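You operate a simulated robot arm through the tools that you are given. There is no shell and no other tool.

You run a simulated robot arm. Do the job below in one go: nothing can be reset, and whatever is moved stays where it is left.

Task
Set the loose cleat on its studs, tighten both socket bolts with the blue key and put the key back.

The check looks at the end state, three seconds after you hand in, the way a careful person would. Anything else that was tipped, shoved, dropped, spilled or broken makes it a failure.

Robot
A 7-joint arm with a two-finger parallel gripper, fixed in place. Base frame: the origin is on the floor under the middle of its stand, x ahead of it, y to its left, z up; the work surface is at about z = 89.4. Units: cm, rad, N and s.
With the tool pointing down near the work surface it reaches from about 30 to 68 cm from the base axis. Its first joint turns from -1.152 to 1.152 rad. Payload 1.57 kg.
Tool frame: the origin (TCP) lies between the finger pads and is the grasp point; the fingertips stand 3 cm ahead of it; z points along the fingers, y is the line along which they close. The gripper opens to 11 cm. The fingers are 2.4 cm wide and 1.2 cm thick; the gripper's body (4.8 by 11.2 cm) begins 7.8 cm behind the TCP.
Orientation is that of the tool frame in the base frame, as a unit quaternion [x, y, z, w]. With the fingers straight down and closing along the base's y, the tool's x points along the base's -x, its y along +y and its z along -z.

Tools
- The arm moves only by the tool servo_tool. Its arguments are lists of equal length, an entry for each row: "dp": the shift along the base's x, y, z in m, a list of three; "rotation": the turn, a rotation vector about the base's x, y, z in rad, a list of three. In form: {"dp": [[x, y, z], ...], "rotation": [[wx, wy, wz], ...]}. A call has 1 to 20 rows; each row is the pose to reach, as a shift and turn from the pose commanded when the call began. "hand" is the closure in counts, from 0 (fully open) to 255 (shut), set as the call begins (left out, the last holds). Each row takes 0.2 s and may step no farther than 5 cm and 0.15 rad from the row before; otherwise, or with a gripper value out of range, the whole call is refused. Where a pose cannot be reached the arm comes as near as it can. A force on the tool above 40 N (or 10 N above the force at the start of the call, whichever is more), or a blocked arm, ends the call early, and 0.2 s more pass. The fingers move at their own pace (about 10.8 cm/s each) and stop on an object; they squeeze with about 33 N. The grip force told is the motor's: it shows also when the fingers shut on nothing. Time passes only in rows, and 0.2 s behind the last, so rows that repeat a pose let the fingers close. It gives the time, the measured TCP pose, the force on the tool (base axes), the opening and the grip force at its end, in the units of the frame above (readings bear some noise), with the torque about the TCP (base axes, N m) and any sound that the robot's microphone picked up.
- Cameras (640 x 400 px; columns grow to the right, rows downward): "scene" is fixed at [16.93, -39.01, 141.82]; the picture's right is [0.75, -0.66, 0.00], its down [-0.35, -0.40, -0.85] and it looks along [0.56, 0.64, -0.53] (base axes); focal length 257 px, centre (320, 200). "wrist" rides on the gripper at [7, 1.6, -14.1] in the tool frame; the picture's right is [-0.23, 0.97, 0.00], its down [-0.86, -0.20, -0.48] and it looks along [-0.47, -0.11, 0.88] (tool axes); focal length 222 px, centre (320, 200). There is no depth. A picture from a camera that has moved, and an enlarged one, comes with that camera's place and axes in the base frame and with its lens. The place of the scene camera against the robot may be out by one fixed shift of up to 1.2 cm in any direction.
- get_image(camera): a new picture of that camera. It takes no simulated time.
- inspect(camera, box): a new picture of the part [left, top, right, bottom] of that camera's present view, enlarged. It takes no simulated time.
- hand_in(): hands the job in; it is judged then, once.

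Nothing tells you positions but the pictures and the camera data. Unless the task says otherwise, let go and move clear before handing in.

The tools are called after "Emit:" as name(argument=value, ...) on one line, values as JSON. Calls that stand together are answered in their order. servo_tool: Moves the arm, as the interface text tells. Its arguments: {"type":"object","properties":{"dp":{"type":"array"},"rotation":{"type":"array"},"hand":{"type":"number"}},"required":["dp","rotation"]} The other tools are called the same way: get_image (camera) takes a picture; inspect (camera, box) takes an enlarged picture of a part of a camera's view; hand_in () hands the job in.

At the start:

```text
time: 0.0
ee_pos: [29.82, -14.72, 126.8]
tcp_rot: [0.0, 1.0, 0.0, -0.001]
ft_force: [0.2, 0.4, 1.0]
wrist_torque: [-0.01, -0.01, 0.01]
grip_width: 10.98
finger_force: 0.1
```

scene: 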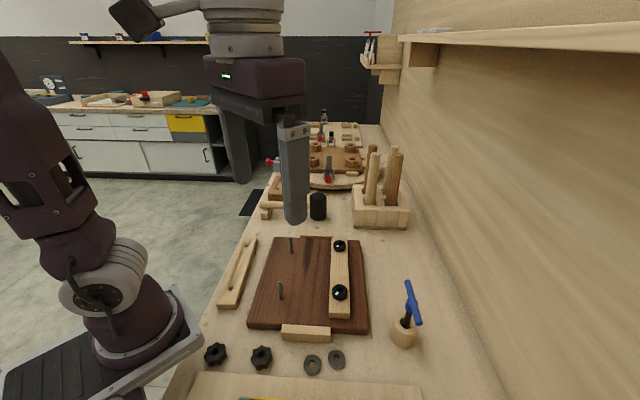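
wrist: 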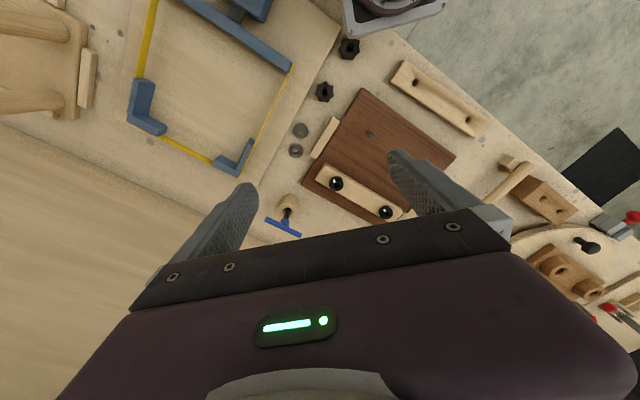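

I see a dark board with two bare studs on its left, a fixed cleat with two black socket bolts on its right, a loose wooden cleat to the left of the board, and a blue T-key in a wooden holder. I'll look closer before moving.

Emit:
inspect(camera="scene", box=[200, 220, 380, 340])

Emit:
inspect(camera="scene", box=[300, 230, 450, 380])

Emit:
inspect(camera="wrist", box=[250, 40, 500, 250])

Emit:
inspect(camera="scene", box=[190, 310, 440, 400])

```text
3.33 times, centred on (290, 280) of scene
camera zoom: at [16.93, -39.01, 141.82], right [0.75, -0.66, 0.0], down [-0.35, -0.4, -0.85], along [0.56, 0.64, -0.53], focal length 856 px, centre (420, -67)
```

zoom: 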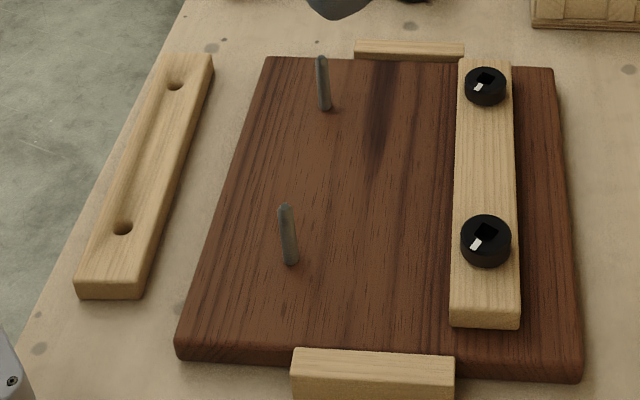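

```text
2.67 times, centred on (375, 305) of scene
camera zoom: at [16.93, -39.01, 141.82], right [0.75, -0.66, 0.0], down [-0.35, -0.4, -0.85], along [0.56, 0.64, -0.53], focal length 684 px, centre (173, -80)
```

zoom: 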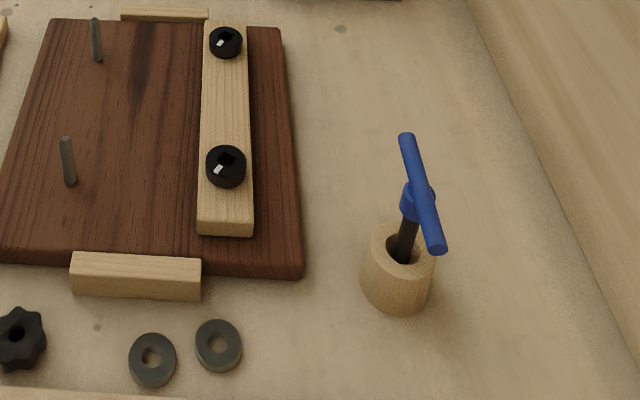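

```text
1.90 times, centred on (375, 145) of wrist
camera zoom: at [22.85, -13.07, 141.03], right [0.23, 0.97, 0.0], down [0.86, -0.2, 0.48], along [0.47, -0.11, -0.88], focal length 423 px, centre (215, 305)
```

zoom: 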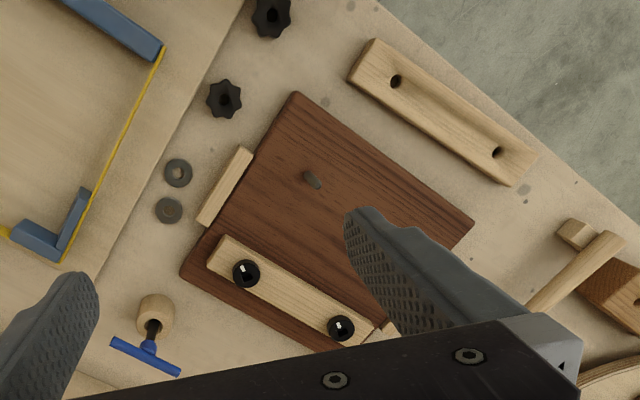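

```text
2.56 times, centred on (315, 355) of scene
camera zoom: at [16.93, -39.01, 141.82], right [0.75, -0.66, 0.0], down [-0.35, -0.4, -0.85], along [0.56, 0.64, -0.53], focal length 657 px, centre (333, -197)
```

zoom: 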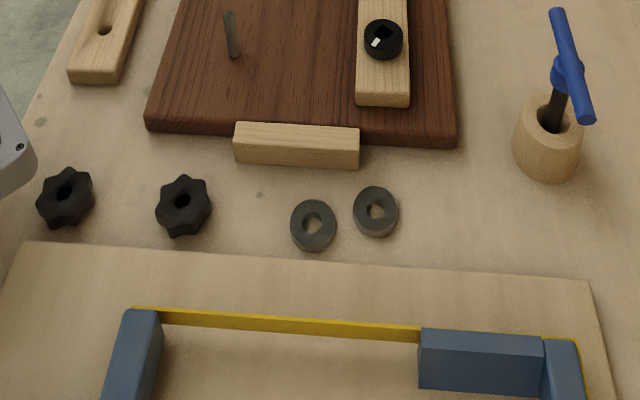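

The loose cleat lies near (32.8, 10.4), the studs are near (35, -5) and (46, 5.5), the bolts near (44.2, -14.5) and (54.9, -4), and the key stands near (49.5, -27.5). Everything is turned about 45°, so I will turn the tool 45° and go above the loose cleat for a precise look.

Emit:
servo_tool(dp=[[0.004, 0.031, -0.015], [0.008, 0.062, -0.03], [0.011, 0.093, -0.045], [0.015, 0.124, -0.06], [0.019, 0.155, -0.08], [0.023, 0.186, -0.1], [0.027, 0.217, -0.12], [0.03, 0.25, -0.14], [0.03, 0.25, -0.14]], rotation=[[0, 0, 0.098], [0, 0, 0.196], [0, 0, 0.294], [0, 0, 0.393], [0, 0, 0.491], [0, 0, 0.589], [0, 0, 0.687], [0, 0, 0.785], [0, 0, 0.785]])

```text
time: 2.0
ee_pos: [32.73, 10.29, 113.21]
tcp_rot: [-0.383, 0.924, 0.0, 0.001]
ft_force: [-0.6, 0.7, 0.6]
wrist_torque: [-0.01, -0.01, -0.02]
grip_width: 11.0
finger_force: 0.0
```

Emit:
get_image(camera="wrist")

Emit:
inspect(camera="wrist", box=[200, 60, 440, 260])

Emit:
get_image(camera="scene")

```text
taken
camera wrist: at [26.65, 6.56, 127.42], right [-0.53, 0.85, 0.0], down [0.75, 0.46, 0.48], along [0.41, 0.25, -0.88], focal length 222 px, centre (320, 200)
```

wrist: 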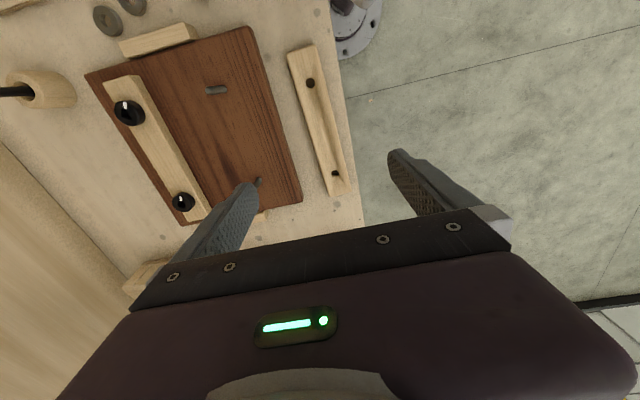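

```text
2.00 times, centred on (320, 160) of wrist
camera zoom: at [26.65, 6.56, 127.42], right [-0.53, 0.85, 0.0], down [0.75, 0.46, 0.48], along [0.41, 0.25, -0.88], focal length 444 px, centre (320, 280)
```

zoom: 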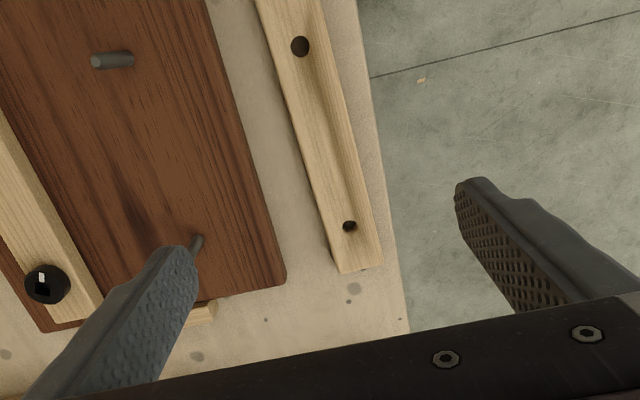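

```text
taken
```

scene: 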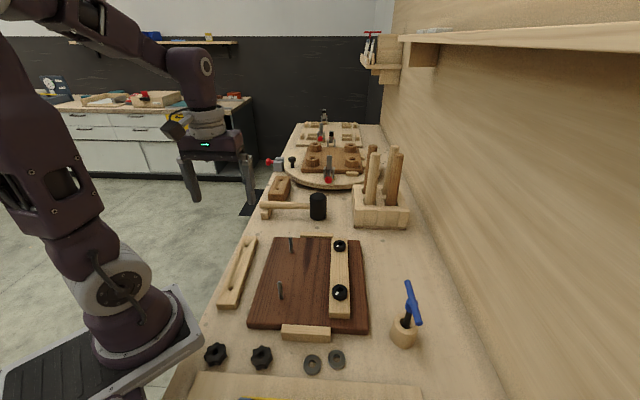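

The two wrist views put the loose cleat's top at about z=90, with its holes near (28.0, 5.6) and (38.0, 16.6). I'll move the camera straight over the studs to measure them.

Emit:
servo_tool(dp=[[0.035, -0.015, 0], [0.07, -0.03, 0], [0.105, -0.045, 0], [0.14, -0.06, 0], [0.14, -0.06, 0]], rotation=[[0, 0, 0], [0, 0, 0], [0, 0, 0], [0, 0, 0], [0, 0, 0]])

```text
time: 3.2
ee_pos: [46.65, 4.04, 112.88]
tcp_rot: [-0.383, 0.924, 0.0, 0.0]
ft_force: [0.1, 1.1, 1.6]
wrist_torque: [0.01, 0.02, 0.03]
grip_width: 10.97
finger_force: 0.0
```

Emit:
get_image(camera="wrist")

Emit:
inspect(camera="wrist", box=[200, 0, 440, 180])

Emit:
inspect(camera="wrist", box=[160, 20, 280, 160])

```text
taken
camera wrist: at [40.64, 0.25, 127.06], right [-0.53, 0.85, 0.0], down [0.75, 0.46, 0.48], along [0.41, 0.25, -0.88], focal length 222 px, centre (320, 200)
```

wrist: 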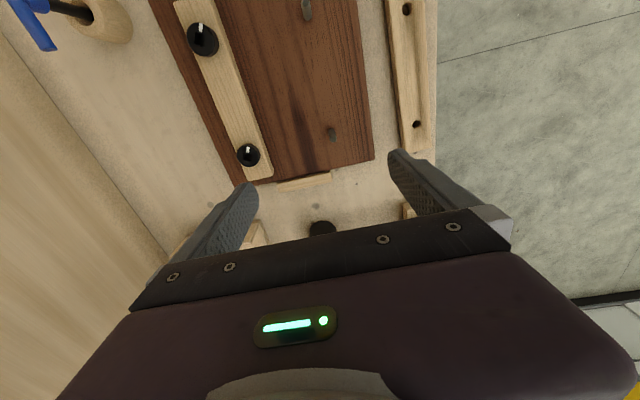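

```text
2.22 times, centred on (320, 90) of wrist
camera zoom: at [40.64, 0.25, 127.06], right [-0.53, 0.85, 0.0], down [0.75, 0.46, 0.48], along [0.41, 0.25, -0.88], focal length 494 px, centre (320, 444)
```

zoom: 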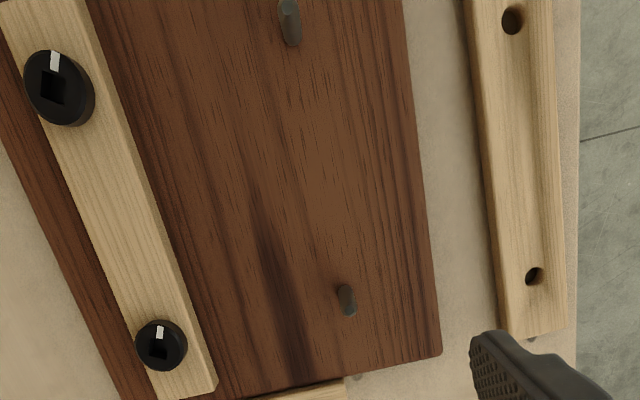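

```text
2.86 times, centred on (220, 90) of wrist
camera zoom: at [40.64, 0.25, 127.06], right [-0.53, 0.85, 0.0], down [0.75, 0.46, 0.48], along [0.41, 0.25, -0.88], focal length 635 px, centre (606, 514)
```

zoom: 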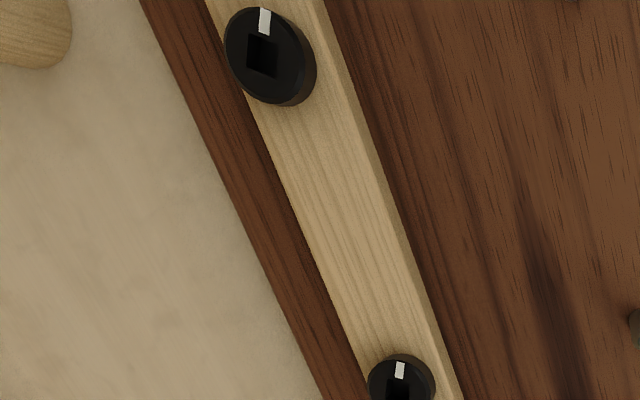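

The studs measure 15 cm apart at about 44.7°, and the loose cleat lies at about 48.2°. Both bolts have a square socket with a white mark, so I can track how far they turn. Now I go over the loose cleat, aligned with it.

Emit:
servo_tool(dp=[[-0.03, 0.015, -0.01], [-0.06, 0.03, -0.03], [-0.09, 0.045, -0.05], [-0.115, 0.06, -0.07], [-0.137, 0.069, -0.09], [-0.137, 0.069, -0.09], [-0.137, 0.069, -0.09]], rotation=[[0, 0, 0.01], [0, 0, 0.02], [0, 0, 0.03], [0, 0, 0.045], [0, 0, 0.056], [0, 0, 0.056], [0, 0, 0.056]])

```text
time: 4.8
ee_pos: [33.34, 10.93, 103.9]
tcp_rot: [-0.409, 0.913, 0.001, 0.0]
ft_force: [0.8, 0.4, -1.2]
wrist_torque: [0.0, -0.02, -0.03]
grip_width: 10.99
finger_force: 0.1
```

Emit:
get_image(camera="wrist")

Emit:
inspect(camera="wrist", box=[220, 0, 420, 230])

```text
taken
camera wrist: at [27.42, 6.95, 118.05], right [-0.57, 0.82, 0.0], down [0.72, 0.5, 0.48], along [0.39, 0.27, -0.88], focal length 222 px, centre (320, 200)
```

wrist: 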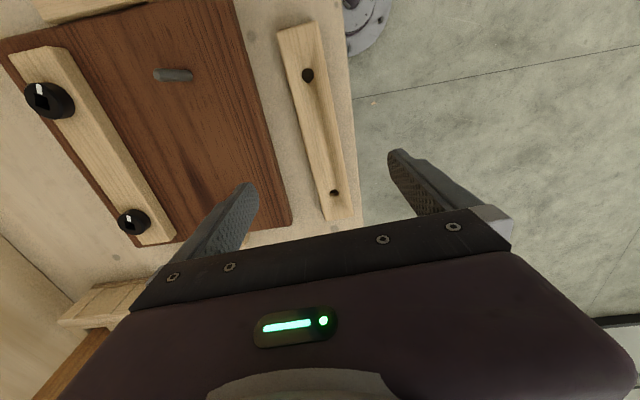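

```text
1.74 times, centred on (320, 115) of wrist
camera zoom: at [27.42, 6.95, 118.05], right [-0.57, 0.82, 0.0], down [0.72, 0.5, 0.48], along [0.39, 0.27, -0.88], focal length 386 px, centre (320, 348)
```

zoom: 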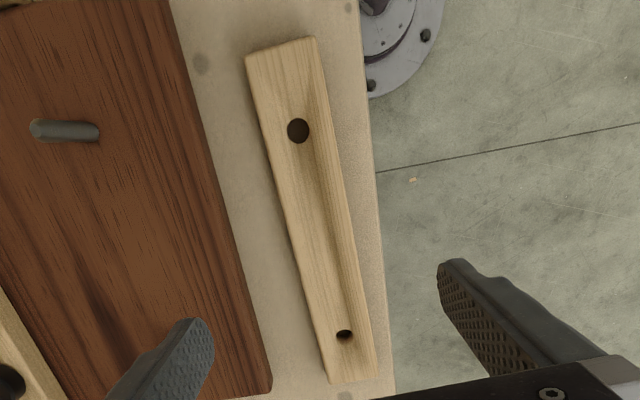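

The cleat's holes check out at the same spots again. I'll close partway to about 6.4 cm so the inner finger misses the board, then come down to just above the cleat and look.

Emit:
servo_tool(dp=[[-0.003, 0.0005, -0.015], [-0.003, 0.0005, -0.03], [-0.003, 0.0005, -0.045], [-0.003, 0.0005, -0.06], [-0.003, 0.0005, -0.075], [-0.003, 0.0005, -0.09], [-0.003, 0.0005, -0.1], [-0.003, 0.0005, -0.1]], rotation=[[0, 0, 0], [0, 0, 0], [0, 0, 0], [0, 0, 0], [0, 0, 0], [0, 0, 0], [0, 0, 0], [0, 0, 0]], hand=107)

Emit:
get_image(camera="wrist")

Emit:
inspect(camera="wrist", box=[200, 60, 440, 260])

Emit:
inspect(camera="scene", box=[190, 180, 350, 340])

```text
time: 6.6
ee_pos: [32.97, 11.25, 93.85]
tcp_rot: [-0.408, 0.913, 0.001, 0.001]
ft_force: [-0.6, 0.0, -0.1]
wrist_torque: [-0.01, 0.0, 0.0]
grip_width: 6.36
finger_force: 0.1
```

```text
taken
camera wrist: at [27.06, 7.27, 107.98], right [-0.57, 0.82, 0.0], down [0.72, 0.5, 0.48], along [0.39, 0.27, -0.88], focal length 222 px, centre (320, 200)
```

wrist: 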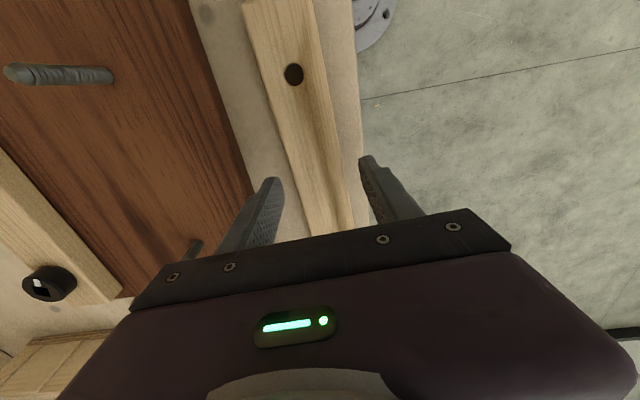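

```text
2.00 times, centred on (320, 160) of wrist
camera zoom: at [27.06, 7.27, 107.98], right [-0.57, 0.82, 0.0], down [0.72, 0.5, 0.48], along [0.39, 0.27, -0.88], focal length 444 px, centre (320, 280)
```

zoom: 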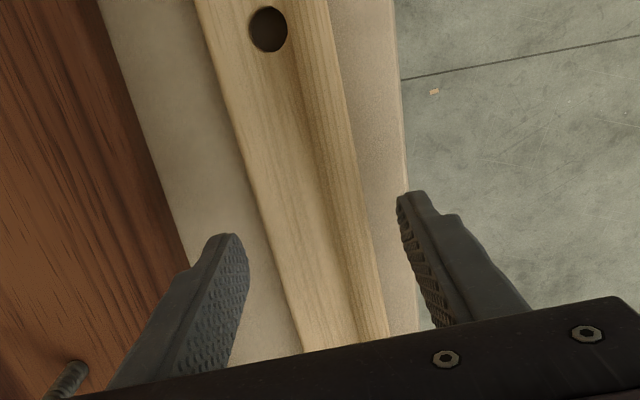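

```text
2.50 times, centred on (270, 260) of scene
camera zoom: at [16.93, -39.01, 141.82], right [0.75, -0.66, 0.0], down [-0.35, -0.4, -0.85], along [0.56, 0.64, -0.53], focal length 642 px, centre (445, 50)
```

zoom: 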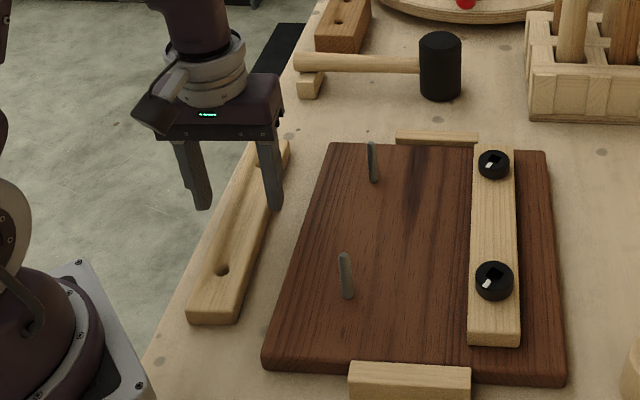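

The fingers straddle the cleat with clearance on both sides and the board gap is free. I'll lower slowly, watching the force.

Emit:
servo_tool(dp=[[0, 0, -0.004], [0, 0, -0.008], [0, 0, -0.011], [0, 0, -0.014], [0, 0, -0.014]], rotation=[[0, 0, 0], [0, 0, 0], [0, 0, 0], [0, 0, 0], [0, 0, 0]])

Emit:
inspect(camera="wrist", box=[200, 60, 440, 260])

Emit:
inspect(camera="scene", box=[190, 180, 310, 320])

```text
time: 7.8
ee_pos: [32.77, 11.18, 92.48]
tcp_rot: [-0.408, 0.913, 0.0, 0.001]
ft_force: [0.4, 0.0, -0.3]
wrist_torque: [-0.02, -0.01, 0.01]
grip_width: 6.4
finger_force: 0.1
```

```text
2.00 times, centred on (320, 160) of wrist
camera zoom: at [26.95, 7.11, 106.63], right [-0.57, 0.82, 0.0], down [0.72, 0.5, 0.48], along [0.39, 0.27, -0.88], focal length 444 px, centre (320, 280)
```

zoom: 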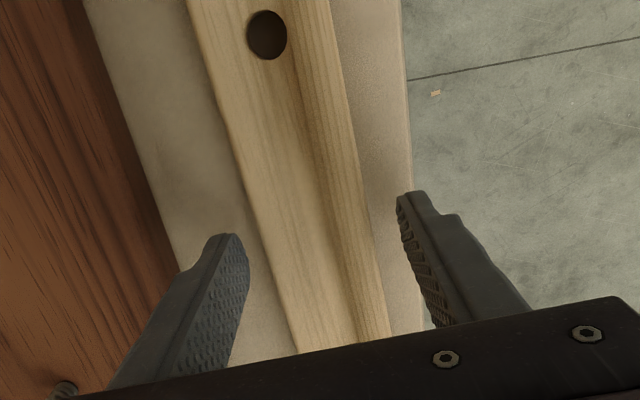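

```text
2.86 times, centred on (250, 250) of scene
camera zoom: at [16.93, -39.01, 141.82], right [0.75, -0.66, 0.0], down [-0.35, -0.4, -0.85], along [0.56, 0.64, -0.53], focal length 733 px, centre (520, 57)
```

zoom: 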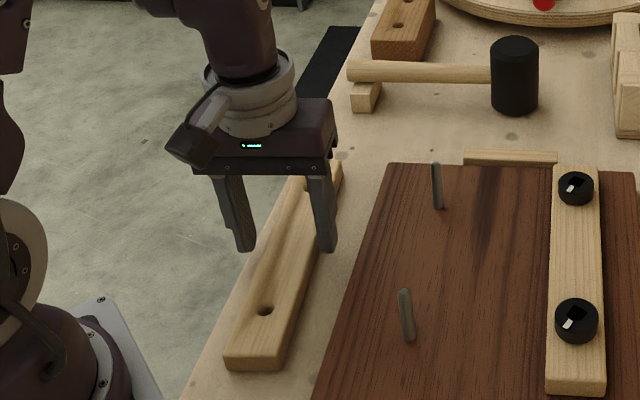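

No contact yet with the tips at about 89.5, so I keep easing down in small steps.

Emit:
servo_tool(dp=[[0, 0, -0.002], [0, 0, -0.004], [0, 0, -0.006], [0, 0, -0.006]], rotation=[[0, 0, 0], [0, 0, 0], [0, 0, 0], [0, 0, 0]])

```text
time: 8.8
ee_pos: [32.87, 11.22, 91.81]
tcp_rot: [-0.408, 0.913, 0.001, 0.0]
ft_force: [-0.7, 0.6, 0.2]
wrist_torque: [-0.03, -0.03, -0.01]
grip_width: 6.38
finger_force: 0.1
```

Emit:
inspect(camera="wrist", box=[200, 60, 440, 260])

Emit:
servo_tool(dp=[[0, 0, -0.002], [0, 0, -0.003], [0, 0, -0.004], [0, 0, -0.004]], rotation=[[0, 0, 0], [0, 0, 0], [0, 0, 0], [0, 0, 0]])

```text
2.00 times, centred on (320, 160) of wrist
camera zoom: at [26.97, 7.13, 106.07], right [-0.57, 0.82, 0.0], down [0.72, 0.5, 0.48], along [0.39, 0.28, -0.88], focal length 444 px, centre (320, 280)
```

zoom: 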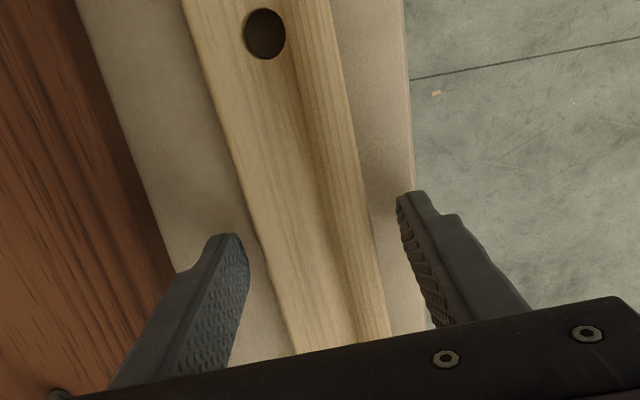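

```text
time: 9.8
ee_pos: [32.95, 11.2, 91.52]
tcp_rot: [-0.408, 0.913, 0.0, 0.0]
ft_force: [0.0, -0.3, -0.1]
wrist_torque: [0.0, 0.01, -0.01]
grip_width: 6.34
finger_force: 0.0
```

Still free with the tips at about 88.5, which is already about 1.2 cm below the cleat's top. I'll go a little lower for a firmer grip.

Emit:
servo_tool(dp=[[0, 0, -0.0015], [0, 0, -0.003], [0, 0, -0.003]], rotation=[[0, 0, 0], [0, 0, 0], [0, 0, 0]])

```text
time: 10.6
ee_pos: [32.83, 11.13, 91.18]
tcp_rot: [-0.408, 0.913, -0.001, 0.0]
ft_force: [-0.5, 0.1, -0.3]
wrist_torque: [-0.04, 0.02, 0.01]
grip_width: 6.38
finger_force: 0.0
```

No contact yet, and the depth is good for gripping, so I'll close on the cleat now.

Emit:
servo_tool(dp=[[0, 0, 0], [0, 0, 0], [0, 0, 0], [0, 0, 0], [0, 0, 0]], rotation=[[0, 0, 0], [0, 0, 0], [0, 0, 0], [0, 0, 0], [0, 0, 0]], hand=255)

Emit:
inspect(camera="wrist", box=[200, 60, 440, 260])

Emit:
inspect(camera="scene", box=[190, 180, 310, 320])

```text
time: 11.8
ee_pos: [32.83, 11.14, 91.16]
tcp_rot: [-0.409, 0.913, -0.001, 0.0]
ft_force: [1.7, -1.2, 3.9]
wrist_torque: [-0.05, -0.11, -0.04]
grip_width: 4.43
finger_force: 32.6
```

```text
2.00 times, centred on (320, 160) of wrist
camera zoom: at [27.02, 7.09, 105.34], right [-0.57, 0.82, 0.0], down [0.72, 0.5, 0.48], along [0.39, 0.27, -0.88], focal length 444 px, centre (320, 280)
```

zoom: 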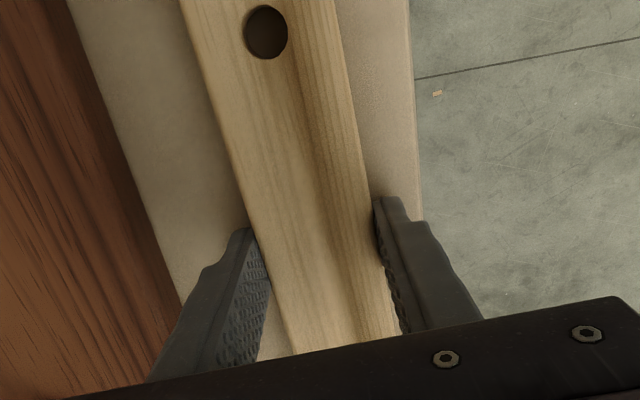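

```text
2.86 times, centred on (250, 250) of scene
camera zoom: at [16.93, -39.01, 141.82], right [0.75, -0.66, 0.0], down [-0.35, -0.4, -0.85], along [0.56, 0.64, -0.53], focal length 733 px, centre (520, 57)
```

zoom: 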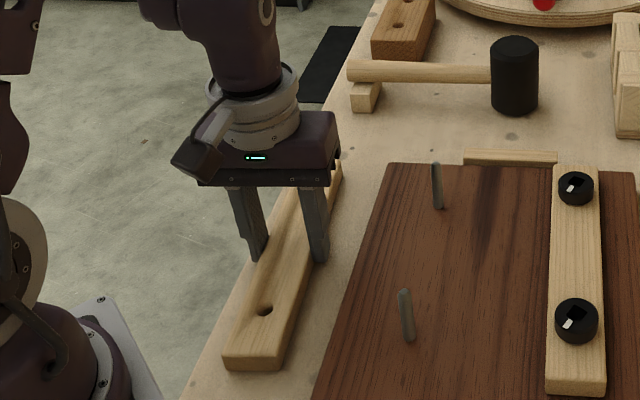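

I have the cleat at a width of 4.43 cm, with the tool centred between its holes (hole A lies 7.5 cm along the tool axis). I'll lift it straight up, well above the stud tips at about z=95.3.

Emit:
servo_tool(dp=[[0, 0, 0.01], [0, 0, 0.025], [0, 0, 0.045], [0, 0, 0.065], [0, 0, 0.085], [0, 0, 0.105], [0, 0, 0.12], [0, 0, 0.12]], rotation=[[0, 0, 0], [0, 0, 0], [0, 0, 0], [0, 0, 0], [0, 0, 0], [0, 0, 0], [0, 0, 0], [0, 0, 0]])

Emit:
get_image(camera="wrist")

Emit:
get_image(camera="scene")

```text
time: 13.6
ee_pos: [32.92, 11.29, 103.18]
tcp_rot: [-0.408, 0.913, 0.0, 0.0]
ft_force: [-0.1, 0.1, 0.2]
wrist_torque: [-0.01, -0.02, 0.01]
grip_width: 0.01
finger_force: 21.0
```

```text
taken
camera wrist: at [27.13, 7.21, 117.36], right [-0.57, 0.82, 0.0], down [0.72, 0.5, 0.48], along [0.39, 0.28, -0.88], focal length 222 px, centre (320, 200)
```

wrist: 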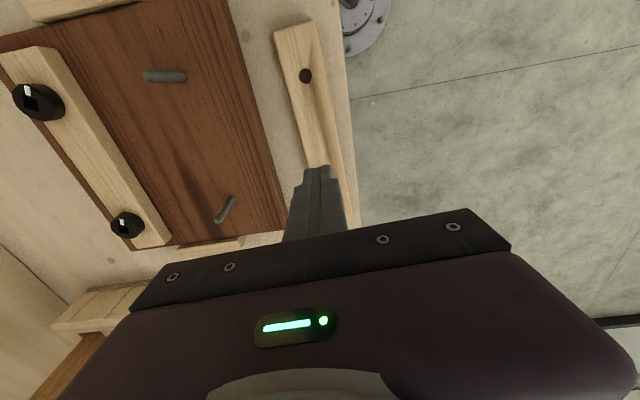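

```text
taken
```

scene: 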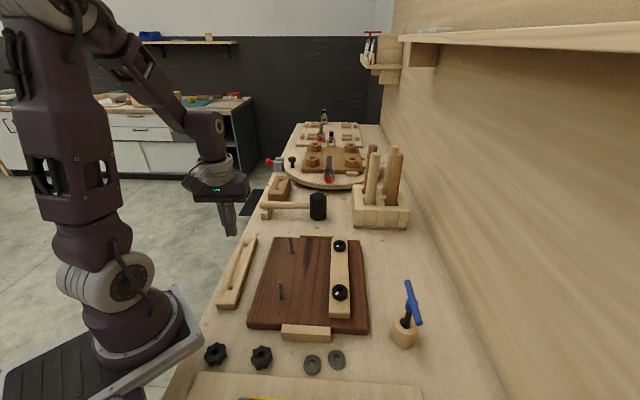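

The fingers closed on nothing: the cleat slipped out and lies where it was, so my grip only caught its rounded top edge. I'll look at its profile to judge how much deeper to go.

Emit:
inspect(camera="scene", box=[205, 230, 285, 320])

Emit:
inspect(camera="wrist", box=[240, 0, 380, 180])

```text
4.44 times, centred on (245, 275) of scene
camera zoom: at [16.93, -39.01, 141.82], right [0.75, -0.66, 0.0], down [-0.35, -0.4, -0.85], along [0.56, 0.64, -0.53], focal length 1141 px, centre (653, -133)
```

zoom: 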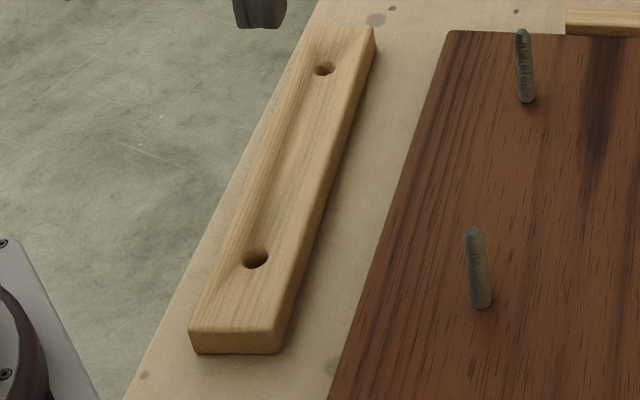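

```text
2.22 times, centred on (310, 90) of wrist
camera zoom: at [27.13, 7.21, 117.36], right [-0.57, 0.82, 0.0], down [0.72, 0.5, 0.48], along [0.39, 0.28, -0.88], focal length 494 px, centre (342, 444)
```

zoom: 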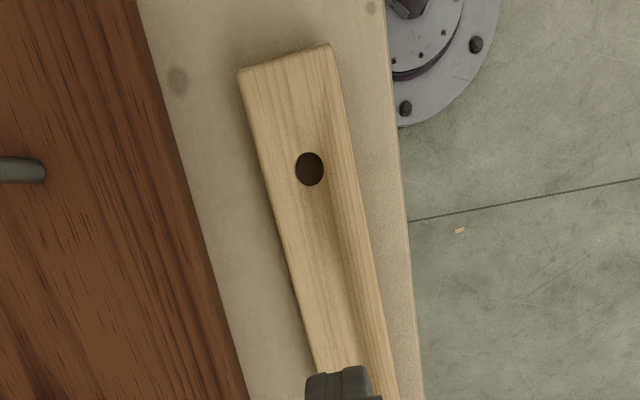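

The cleat seems a bit thinner and lower than I took it, with rounded edges. I'll reopen to 6.4 cm, go down again and keep going in tiny steps until I feel the bench.

Emit:
servo_tool(dp=[[0, 0, 0], [0, 0, 0], [0, 0, -0.02], [0, 0, -0.045], [0, 0, -0.07], [0, 0, -0.095], [0, 0, -0.11], [0, 0, -0.12], [0, 0, -0.12]], rotation=[[0, 0, 0], [0, 0, 0], [0, 0, 0], [0, 0, 0], [0, 0, 0], [0, 0, 0], [0, 0, 0], [0, 0, 0], [0, 0, 0]], hand=107)

Emit:
servo_tool(dp=[[0, 0, -0.001], [0, 0, -0.002], [0, 0, -0.003], [0, 0, -0.003]], rotation=[[0, 0, 0], [0, 0, 0], [0, 0, 0], [0, 0, 0]])

Emit:
servo_tool(dp=[[0, 0, -0.001], [0, 0, -0.002], [0, 0, -0.003], [0, 0, -0.003]], rotation=[[0, 0, 0], [0, 0, 0], [0, 0, 0], [0, 0, 0]])

```text
time: 15.6
ee_pos: [32.72, 11.31, 90.98]
tcp_rot: [-0.408, 0.913, -0.001, 0.001]
ft_force: [0.6, -0.4, -1.0]
wrist_torque: [-0.01, 0.01, 0.05]
grip_width: 6.37
finger_force: 0.0
```

```text
time: 16.3
ee_pos: [32.56, 11.3, 90.96]
tcp_rot: [-0.409, 0.913, 0.001, 0.0]
ft_force: [-5.1, 0.5, 16.5]
wrist_torque: [0.07, 0.4, -0.2]
grip_width: 6.38
finger_force: 0.2
stopped in row 3: the force on the tool passed its limit at 51 N (the readings are from after the stop); the commanded pose is now the measured one
```

```text
time: 16.6
ee_pos: [32.61, 11.3, 91.02]
tcp_rot: [-0.409, 0.913, 0.0, 0.001]
ft_force: [-2.7, -2.4, 16.3]
wrist_torque: [0.2, 0.56, 0.06]
grip_width: 6.37
finger_force: 0.3
stopped in row 1: the force on the tool passed its limit at 52 N (the readings are from after the stop); the commanded pose is now the measured one
```

I felt the bench at TCP z≈90.96, so the bench is at about z=88.0. I'll rise by 1 mm, grip again at full depth and lift only slightly to check the hold.

Emit:
servo_tool(dp=[[0.001, 0, 0.001], [0.002, -0.001, 0.001], [0.002, -0.001, 0.001]], rotation=[[0, 0, 0], [0, 0, 0], [0, 0, 0]])

Emit:
servo_tool(dp=[[0, 0, 0], [0, 0, 0], [0, 0, 0], [0, 0, 0], [0, 0, 0]], rotation=[[0, 0, 0], [0, 0, 0], [0, 0, 0], [0, 0, 0], [0, 0, 0]], hand=255)

Emit:
servo_tool(dp=[[0, 0, 0.001], [0, 0, 0.003], [0, 0, 0.005], [0, 0, 0.005]], rotation=[[0, 0, 0], [0, 0, 0], [0, 0, 0], [0, 0, 0]])

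Emit:
get_image(camera="wrist")

Emit:
inspect(camera="scene", box=[190, 180, 310, 320])

```text
time: 17.4
ee_pos: [32.83, 11.14, 91.13]
tcp_rot: [-0.408, 0.913, 0.0, 0.001]
ft_force: [-1.4, -0.2, -0.9]
wrist_torque: [0.0, 0.0, 0.02]
grip_width: 6.38
finger_force: 0.1
```

```text
time: 18.6
ee_pos: [32.82, 11.12, 91.05]
tcp_rot: [-0.408, 0.913, 0.001, 0.001]
ft_force: [-0.3, -0.5, -0.1]
wrist_torque: [-0.02, 0.0, -0.01]
grip_width: 4.45
finger_force: 33.0
```

```text
time: 19.6
ee_pos: [32.79, 11.15, 91.69]
tcp_rot: [-0.409, 0.913, 0.0, 0.001]
ft_force: [0.5, 0.3, -1.3]
wrist_torque: [0.02, 0.02, -0.02]
grip_width: 4.42
finger_force: 33.2
```

```text
taken
camera wrist: at [27.05, 7.05, 105.74], right [-0.58, 0.82, 0.0], down [0.72, 0.5, 0.48], along [0.39, 0.28, -0.88], focal length 222 px, centre (320, 200)
```

wrist: 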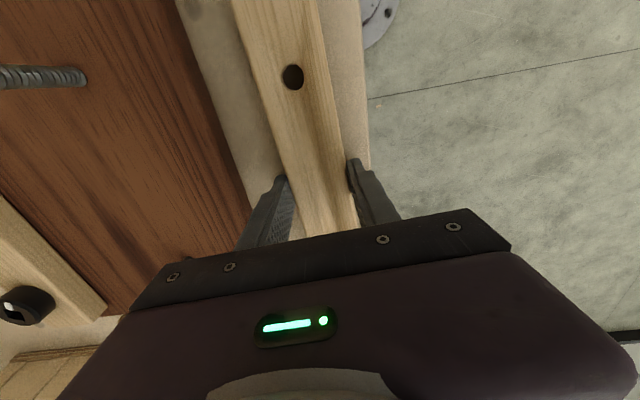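

```text
2.86 times, centred on (250, 250) of scene
camera zoom: at [16.93, -39.01, 141.82], right [0.75, -0.66, 0.0], down [-0.35, -0.4, -0.85], along [0.56, 0.64, -0.53], focal length 733 px, centre (520, 57)
```

zoom: 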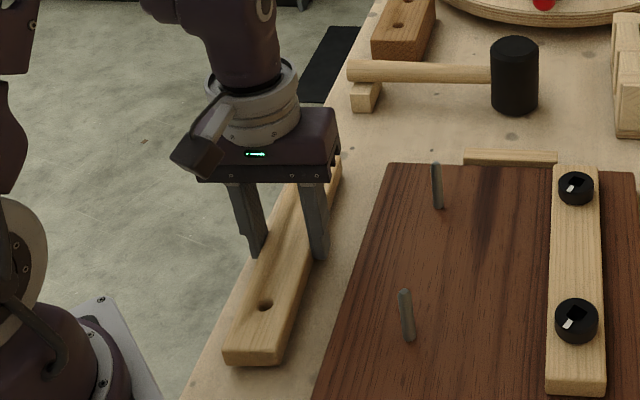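

The cleat's near end appears raised by about half a centimetre, so the grip is holding so far. I'll keep lifting gently and check.

Emit:
servo_tool(dp=[[0, 0, 0.003], [0, 0, 0.007], [0, 0, 0.012], [0, 0, 0.017], [0, 0, 0.02], [0, 0, 0.02]], rotation=[[0, 0, 0], [0, 0, 0], [0, 0, 0], [0, 0, 0], [0, 0, 0], [0, 0, 0]])

Emit:
inspect(camera="scene", box=[190, 180, 310, 320])

Emit:
inspect(camera="wrist", box=[200, 60, 440, 260])

```text
time: 21.0
ee_pos: [32.89, 11.06, 93.71]
tcp_rot: [-0.409, 0.912, 0.0, 0.001]
ft_force: [0.3, 0.5, -1.6]
wrist_torque: [0.0, -0.01, 0.0]
grip_width: 4.45
finger_force: 32.3
```

```text
2.86 times, centred on (250, 250) of scene
camera zoom: at [16.93, -39.01, 141.82], right [0.75, -0.66, 0.0], down [-0.35, -0.4, -0.85], along [0.56, 0.64, -0.53], focal length 733 px, centre (520, 57)
```

zoom: 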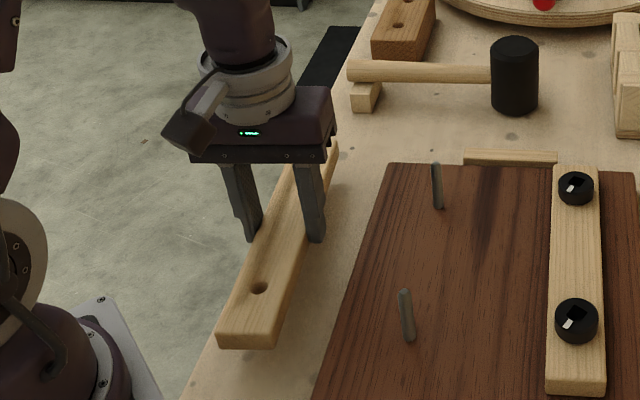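

```text
2.00 times, centred on (320, 160) of wrist
camera zoom: at [26.99, 7.05, 107.88], right [-0.58, 0.82, 0.0], down [0.72, 0.5, 0.48], along [0.39, 0.28, -0.88], focal length 444 px, centre (320, 280)
```

zoom: 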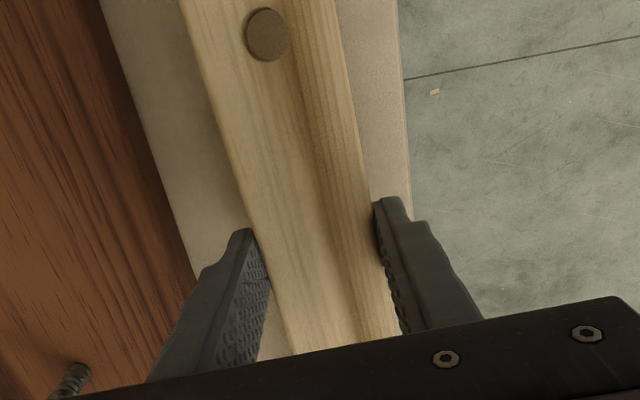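

It's lifted cleanly now; the bench shows through the hole. I'll keep raising slowly until it clears the stud tips.

Emit:
servo_tool(dp=[[0, 0, 0.006], [0, 0, 0.014], [0, 0, 0.023], [0, 0, 0.033], [0, 0, 0.043], [0, 0, 0.053], [0, 0, 0.062], [0, 0, 0.07], [0, 0, 0.075], [0, 0, 0.075]], rotation=[[0, 0, 0], [0, 0, 0], [0, 0, 0], [0, 0, 0], [0, 0, 0], [0, 0, 0], [0, 0, 0], [0, 0, 0], [0, 0, 0], [0, 0, 0]])

Emit:
inspect(camera="wrist", box=[200, 60, 440, 260])

Emit:
inspect(camera="scene", box=[180, 160, 380, 340])

```text
time: 23.2
ee_pos: [32.81, 11.08, 101.25]
tcp_rot: [-0.409, 0.912, 0.0, 0.0]
ft_force: [-0.3, -0.4, -1.9]
wrist_torque: [0.03, 0.03, -0.01]
grip_width: 4.43
finger_force: 33.1
```

```text
2.00 times, centred on (320, 160) of wrist
camera zoom: at [26.95, 7.07, 115.34], right [-0.58, 0.82, 0.0], down [0.72, 0.5, 0.48], along [0.39, 0.28, -0.88], focal length 444 px, centre (320, 280)
```

zoom: 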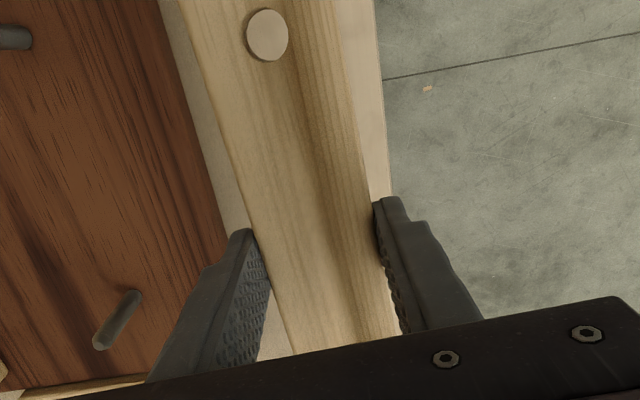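

```text
2.22 times, centred on (280, 250) of scene
camera zoom: at [16.93, -39.01, 141.82], right [0.75, -0.66, 0.0], down [-0.35, -0.4, -0.85], along [0.56, 0.64, -0.53], focal length 570 px, centre (409, 89)
```

zoom: 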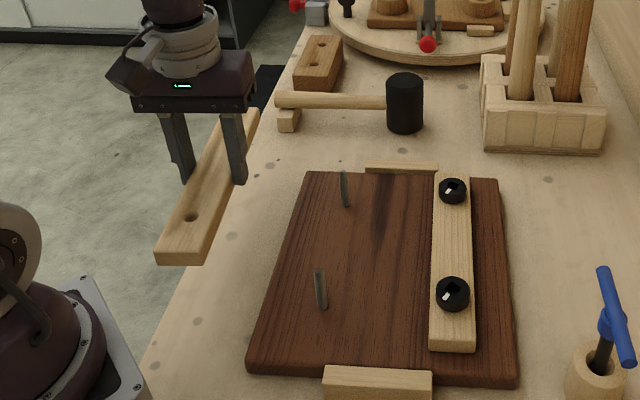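

The cleat is held steady at TCP z≈101.2, with its bottom at about 98. Now I'll carry it level over the studs and turn it to the studs' angle.

Emit:
servo_tool(dp=[[0.008, -0.01, 0], [0.022, -0.03, 0], [0.038, -0.05, 0], [0.053, -0.07, 0], [0.066, -0.09, 0], [0.076, -0.102, 0], [0.08, -0.1075, 0], [0.08, -0.1075, 0], [0.08, -0.1075, 0]], rotation=[[0, 0, -0.005], [0, 0, -0.015], [0, 0, -0.025], [0, 0, -0.035], [0, 0, -0.045], [0, 0, -0.055], [0, 0, -0.062], [0, 0, -0.062], [0, 0, -0.062]])

Emit:
get_image(camera="wrist")

Emit:
inspect(camera="wrist", box=[240, 20, 360, 140])

Emit:
inspect(camera="scene", box=[220, 180, 380, 340])

```text
time: 25.2
ee_pos: [40.89, 0.41, 100.92]
tcp_rot: [-0.38, 0.925, 0.0, 0.001]
ft_force: [-1.3, -0.8, -1.5]
wrist_torque: [-0.01, -0.02, -0.01]
grip_width: 4.42
finger_force: 33.2
```

```text
taken
camera wrist: at [34.78, -3.31, 115.14], right [-0.52, 0.85, 0.0], down [0.75, 0.46, 0.48], along [0.41, 0.25, -0.88], focal length 222 px, centre (320, 200)
```

wrist: 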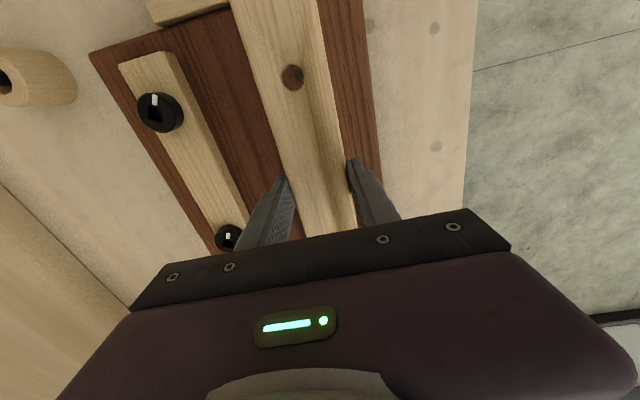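

```text
3.33 times, centred on (300, 80) of wrist
camera zoom: at [34.78, -3.31, 115.14], right [-0.52, 0.85, 0.0], down [0.75, 0.46, 0.48], along [0.41, 0.25, -0.88], focal length 740 px, centre (387, 600)
```

zoom: 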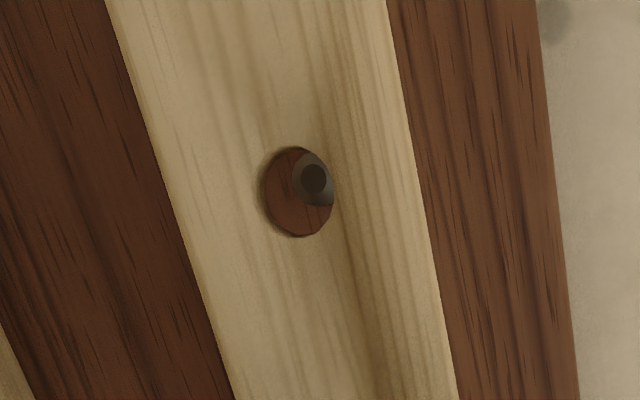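

```text
2.50 times, centred on (300, 260) of scene
camera zoom: at [16.93, -39.01, 141.82], right [0.75, -0.66, 0.0], down [-0.35, -0.4, -0.85], along [0.56, 0.64, -0.53], focal length 642 px, centre (370, 50)
```

zoom: 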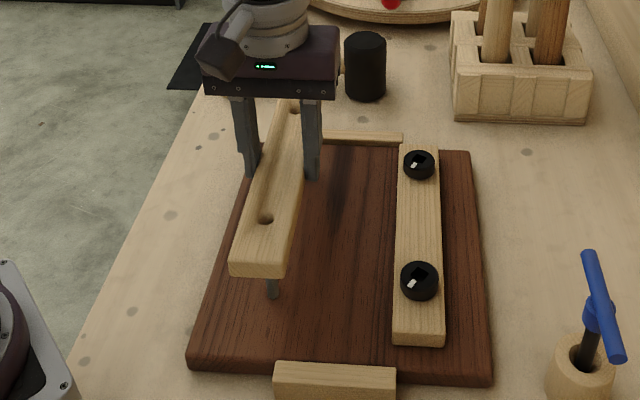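

Through hole A I can see stud 1's tip about 2–3 mm off along the cleat's length, with a 1.4 cm hole and a 1.0 cm stud. To check the second stud equally well, I'll shift 15 cm along so hole A sits over stud 2 and look down.

Emit:
servo_tool(dp=[[0.01, 0.01, 0], [0.03, 0.03, 0], [0.05, 0.0495, 0], [0.07, 0.069, 0], [0.088, 0.087, 0], [0.1, 0.099, 0], [0.1067, 0.1055, 0], [0.1067, 0.1055, 0], [0.1067, 0.1055, 0]], rotation=[[0, 0, 0], [0, 0, 0], [0, 0, 0], [0, 0, 0], [0, 0, 0], [0, 0, 0], [0, 0, 0], [0, 0, 0], [0, 0, 0]])

Emit:
inspect(camera="wrist", box=[240, 20, 360, 140])

Emit:
get_image(camera="wrist")

```text
time: 27.2
ee_pos: [51.36, 10.99, 101.11]
tcp_rot: [-0.38, 0.925, 0.001, 0.001]
ft_force: [-0.8, 0.4, -0.7]
wrist_torque: [0.02, 0.0, 0.01]
grip_width: 4.43
finger_force: 33.0
```

```text
3.33 times, centred on (300, 80) of wrist
camera zoom: at [45.34, 7.4, 115.19], right [-0.52, 0.85, 0.0], down [0.75, 0.46, 0.48], along [0.41, 0.25, -0.88], focal length 740 px, centre (387, 600)
```

zoom: 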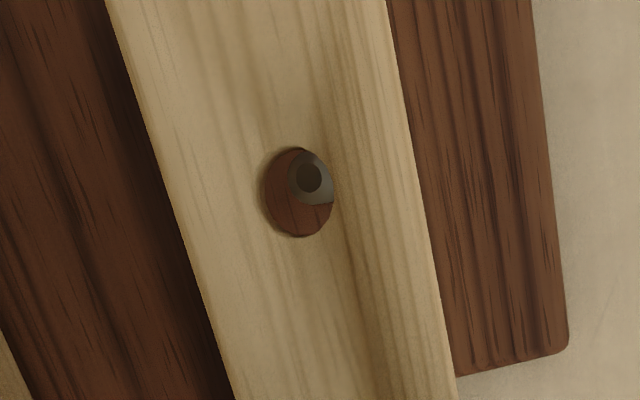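

```text
taken
camera wrist: at [45.34, 7.4, 115.19], right [-0.52, 0.85, 0.0], down [0.75, 0.46, 0.48], along [0.41, 0.25, -0.88], focal length 222 px, centre (320, 200)
```

wrist: 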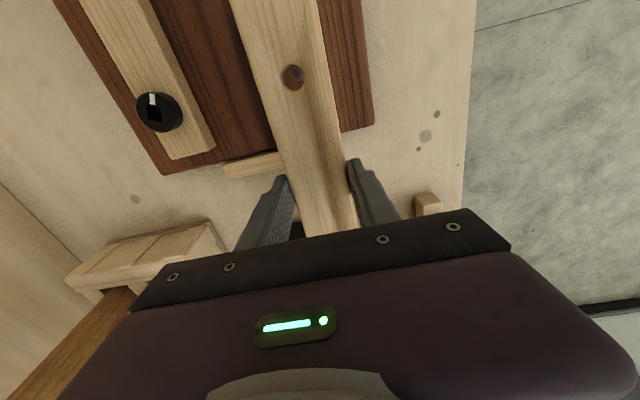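

Stud 2 is seen at nearly the same spot in the hole, so the spacing is 15.0 cm and the angle about 45°. I'll go back over stud 1 with the correction and re-check.

Emit:
servo_tool(dp=[[-0.01, -0.01, 0], [-0.03, -0.03, 0], [-0.05, -0.05, 0], [-0.07, -0.07, 0], [-0.088, -0.088, 0], [-0.1, -0.1, 0], [-0.1085, -0.1078, 0], [-0.1085, -0.1078, 0], [-0.1085, -0.1078, 0]], rotation=[[0, 0, 0], [0, 0, 0.001], [0, 0, 0.002], [0, 0, 0.003], [0, 0, 0.004], [0, 0, 0.005], [0, 0, 0.006], [0, 0, 0.006], [0, 0, 0.006]])

Emit:
inspect(camera="wrist", box=[240, 20, 360, 140])

```text
time: 29.2
ee_pos: [40.57, 0.02, 101.0]
tcp_rot: [-0.383, 0.924, 0.0, 0.001]
ft_force: [0.7, -0.4, -0.8]
wrist_torque: [0.03, 0.01, -0.01]
grip_width: 4.42
finger_force: 32.8
```

```text
3.33 times, centred on (300, 80) of wrist
camera zoom: at [34.47, -3.77, 115.24], right [-0.53, 0.85, 0.0], down [0.74, 0.46, 0.48], along [0.41, 0.25, -0.88], focal length 740 px, centre (387, 600)
```

zoom: 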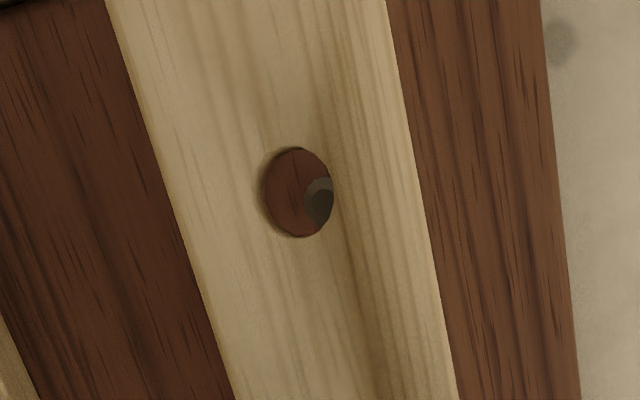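

The stud tip now sits slightly past centre; comparing views, I need about (+0.13, +0.23) cm. I'll make that small correction, let it settle and look again.

Emit:
servo_tool(dp=[[0.0006, 0.001, 0], [0.0013, 0.0022, 0], [0.0013, 0.0022, 0], [0.0013, 0.0022, 0], [0.0013, 0.0022, 0]], rotation=[[0, 0, 0], [0, 0, 0], [0, 0, 0], [0, 0, 0], [0, 0, 0]])

Emit:
inspect(camera="wrist", box=[240, 20, 360, 140])

```text
time: 30.4
ee_pos: [40.88, 0.22, 101.07]
tcp_rot: [-0.384, 0.923, 0.0, 0.001]
ft_force: [-0.2, -0.2, -2.0]
wrist_torque: [-0.02, -0.01, 0.01]
grip_width: 4.45
finger_force: 32.5
```

```text
3.33 times, centred on (300, 80) of wrist
camera zoom: at [34.74, -3.43, 115.27], right [-0.53, 0.85, 0.0], down [0.74, 0.46, 0.48], along [0.41, 0.25, -0.88], focal length 740 px, centre (387, 600)
```

zoom: 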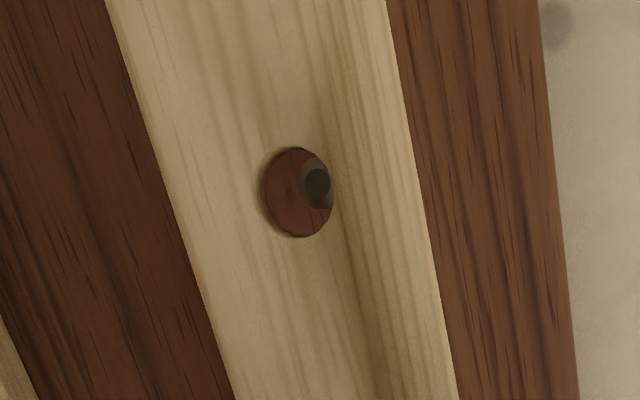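

Close now: the tip should appear about 9 px lower, so about (-0.12, -0.08) cm more. I'll descend 1.8 cm to just above the stud tips and check once more.

Emit:
servo_tool(dp=[[-0.0006, -0.0004, -0.005], [-0.001, -0.0007, -0.01], [-0.001, -0.0007, -0.015], [-0.001, -0.0007, -0.018], [-0.001, -0.0007, -0.018], [-0.001, -0.0007, -0.018]], rotation=[[0, 0, 0], [0, 0, 0], [0, 0, 0], [0, 0, 0], [0, 0, 0], [0, 0, 0]])

Emit:
inspect(camera="wrist", box=[240, 20, 360, 140])

Emit:
inspect(camera="scene", box=[220, 180, 380, 340])

```text
time: 31.8
ee_pos: [40.69, 0.36, 99.17]
tcp_rot: [-0.383, 0.924, 0.0, 0.0]
ft_force: [-0.2, 0.9, -2.2]
wrist_torque: [-0.02, 0.0, 0.01]
grip_width: 4.4
finger_force: 32.7
```

```text
3.33 times, centred on (300, 80) of wrist
camera zoom: at [34.65, -3.39, 113.37], right [-0.53, 0.85, 0.0], down [0.74, 0.46, 0.48], along [0.41, 0.25, -0.88], focal length 740 px, centre (387, 600)
```

zoom: 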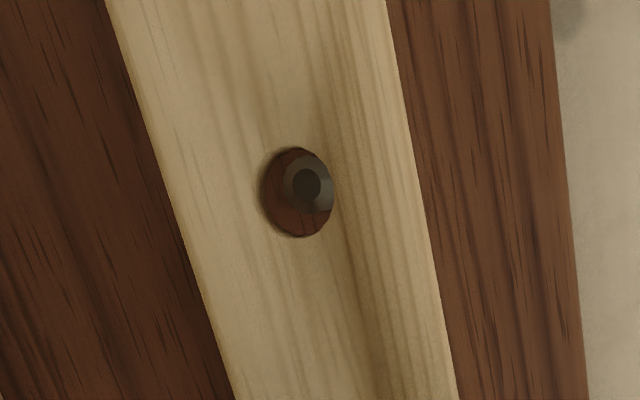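

```text
2.50 times, centred on (300, 260) of scene
camera zoom: at [16.93, -39.01, 141.82], right [0.75, -0.66, 0.0], down [-0.35, -0.4, -0.85], along [0.56, 0.64, -0.53], focal length 642 px, centre (370, 50)
```

zoom: 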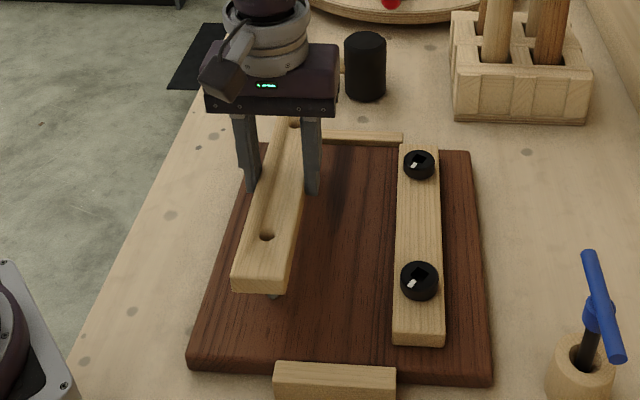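

The stud tip is nearly centred in the hole; about (-0.07, -0.17) cm remains. I'll nudge and check before going onto the studs.

Emit:
servo_tool(dp=[[-0.0003, -0.0008, 0], [-0.0006, -0.0015, 0], [-0.0006, -0.0015, 0], [-0.0006, -0.0015, 0]], rotation=[[0, 0, 0], [0, 0, 0], [0, 0, 0], [0, 0, 0]])

Emit:
inspect(camera="wrist", box=[240, 20, 360, 140])

```text
time: 32.8
ee_pos: [40.64, 0.11, 99.26]
tcp_rot: [-0.383, 0.924, 0.001, 0.001]
ft_force: [-0.4, 0.5, -1.1]
wrist_torque: [0.04, 0.0, 0.0]
grip_width: 4.41
finger_force: 33.0
```

```text
3.33 times, centred on (300, 80) of wrist
camera zoom: at [34.65, -3.56, 113.41], right [-0.53, 0.85, 0.0], down [0.74, 0.46, 0.48], along [0.41, 0.25, -0.88], focal length 740 px, centre (387, 600)
```

zoom: 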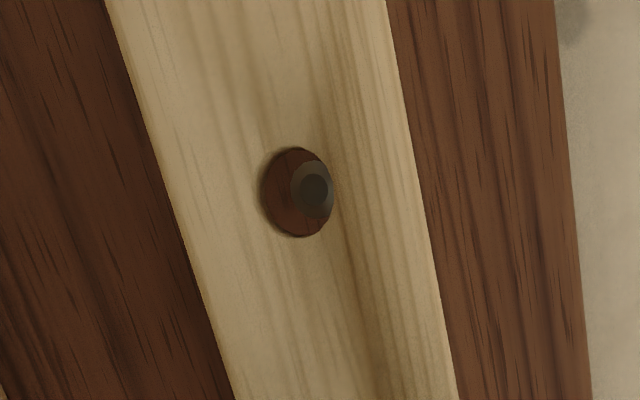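

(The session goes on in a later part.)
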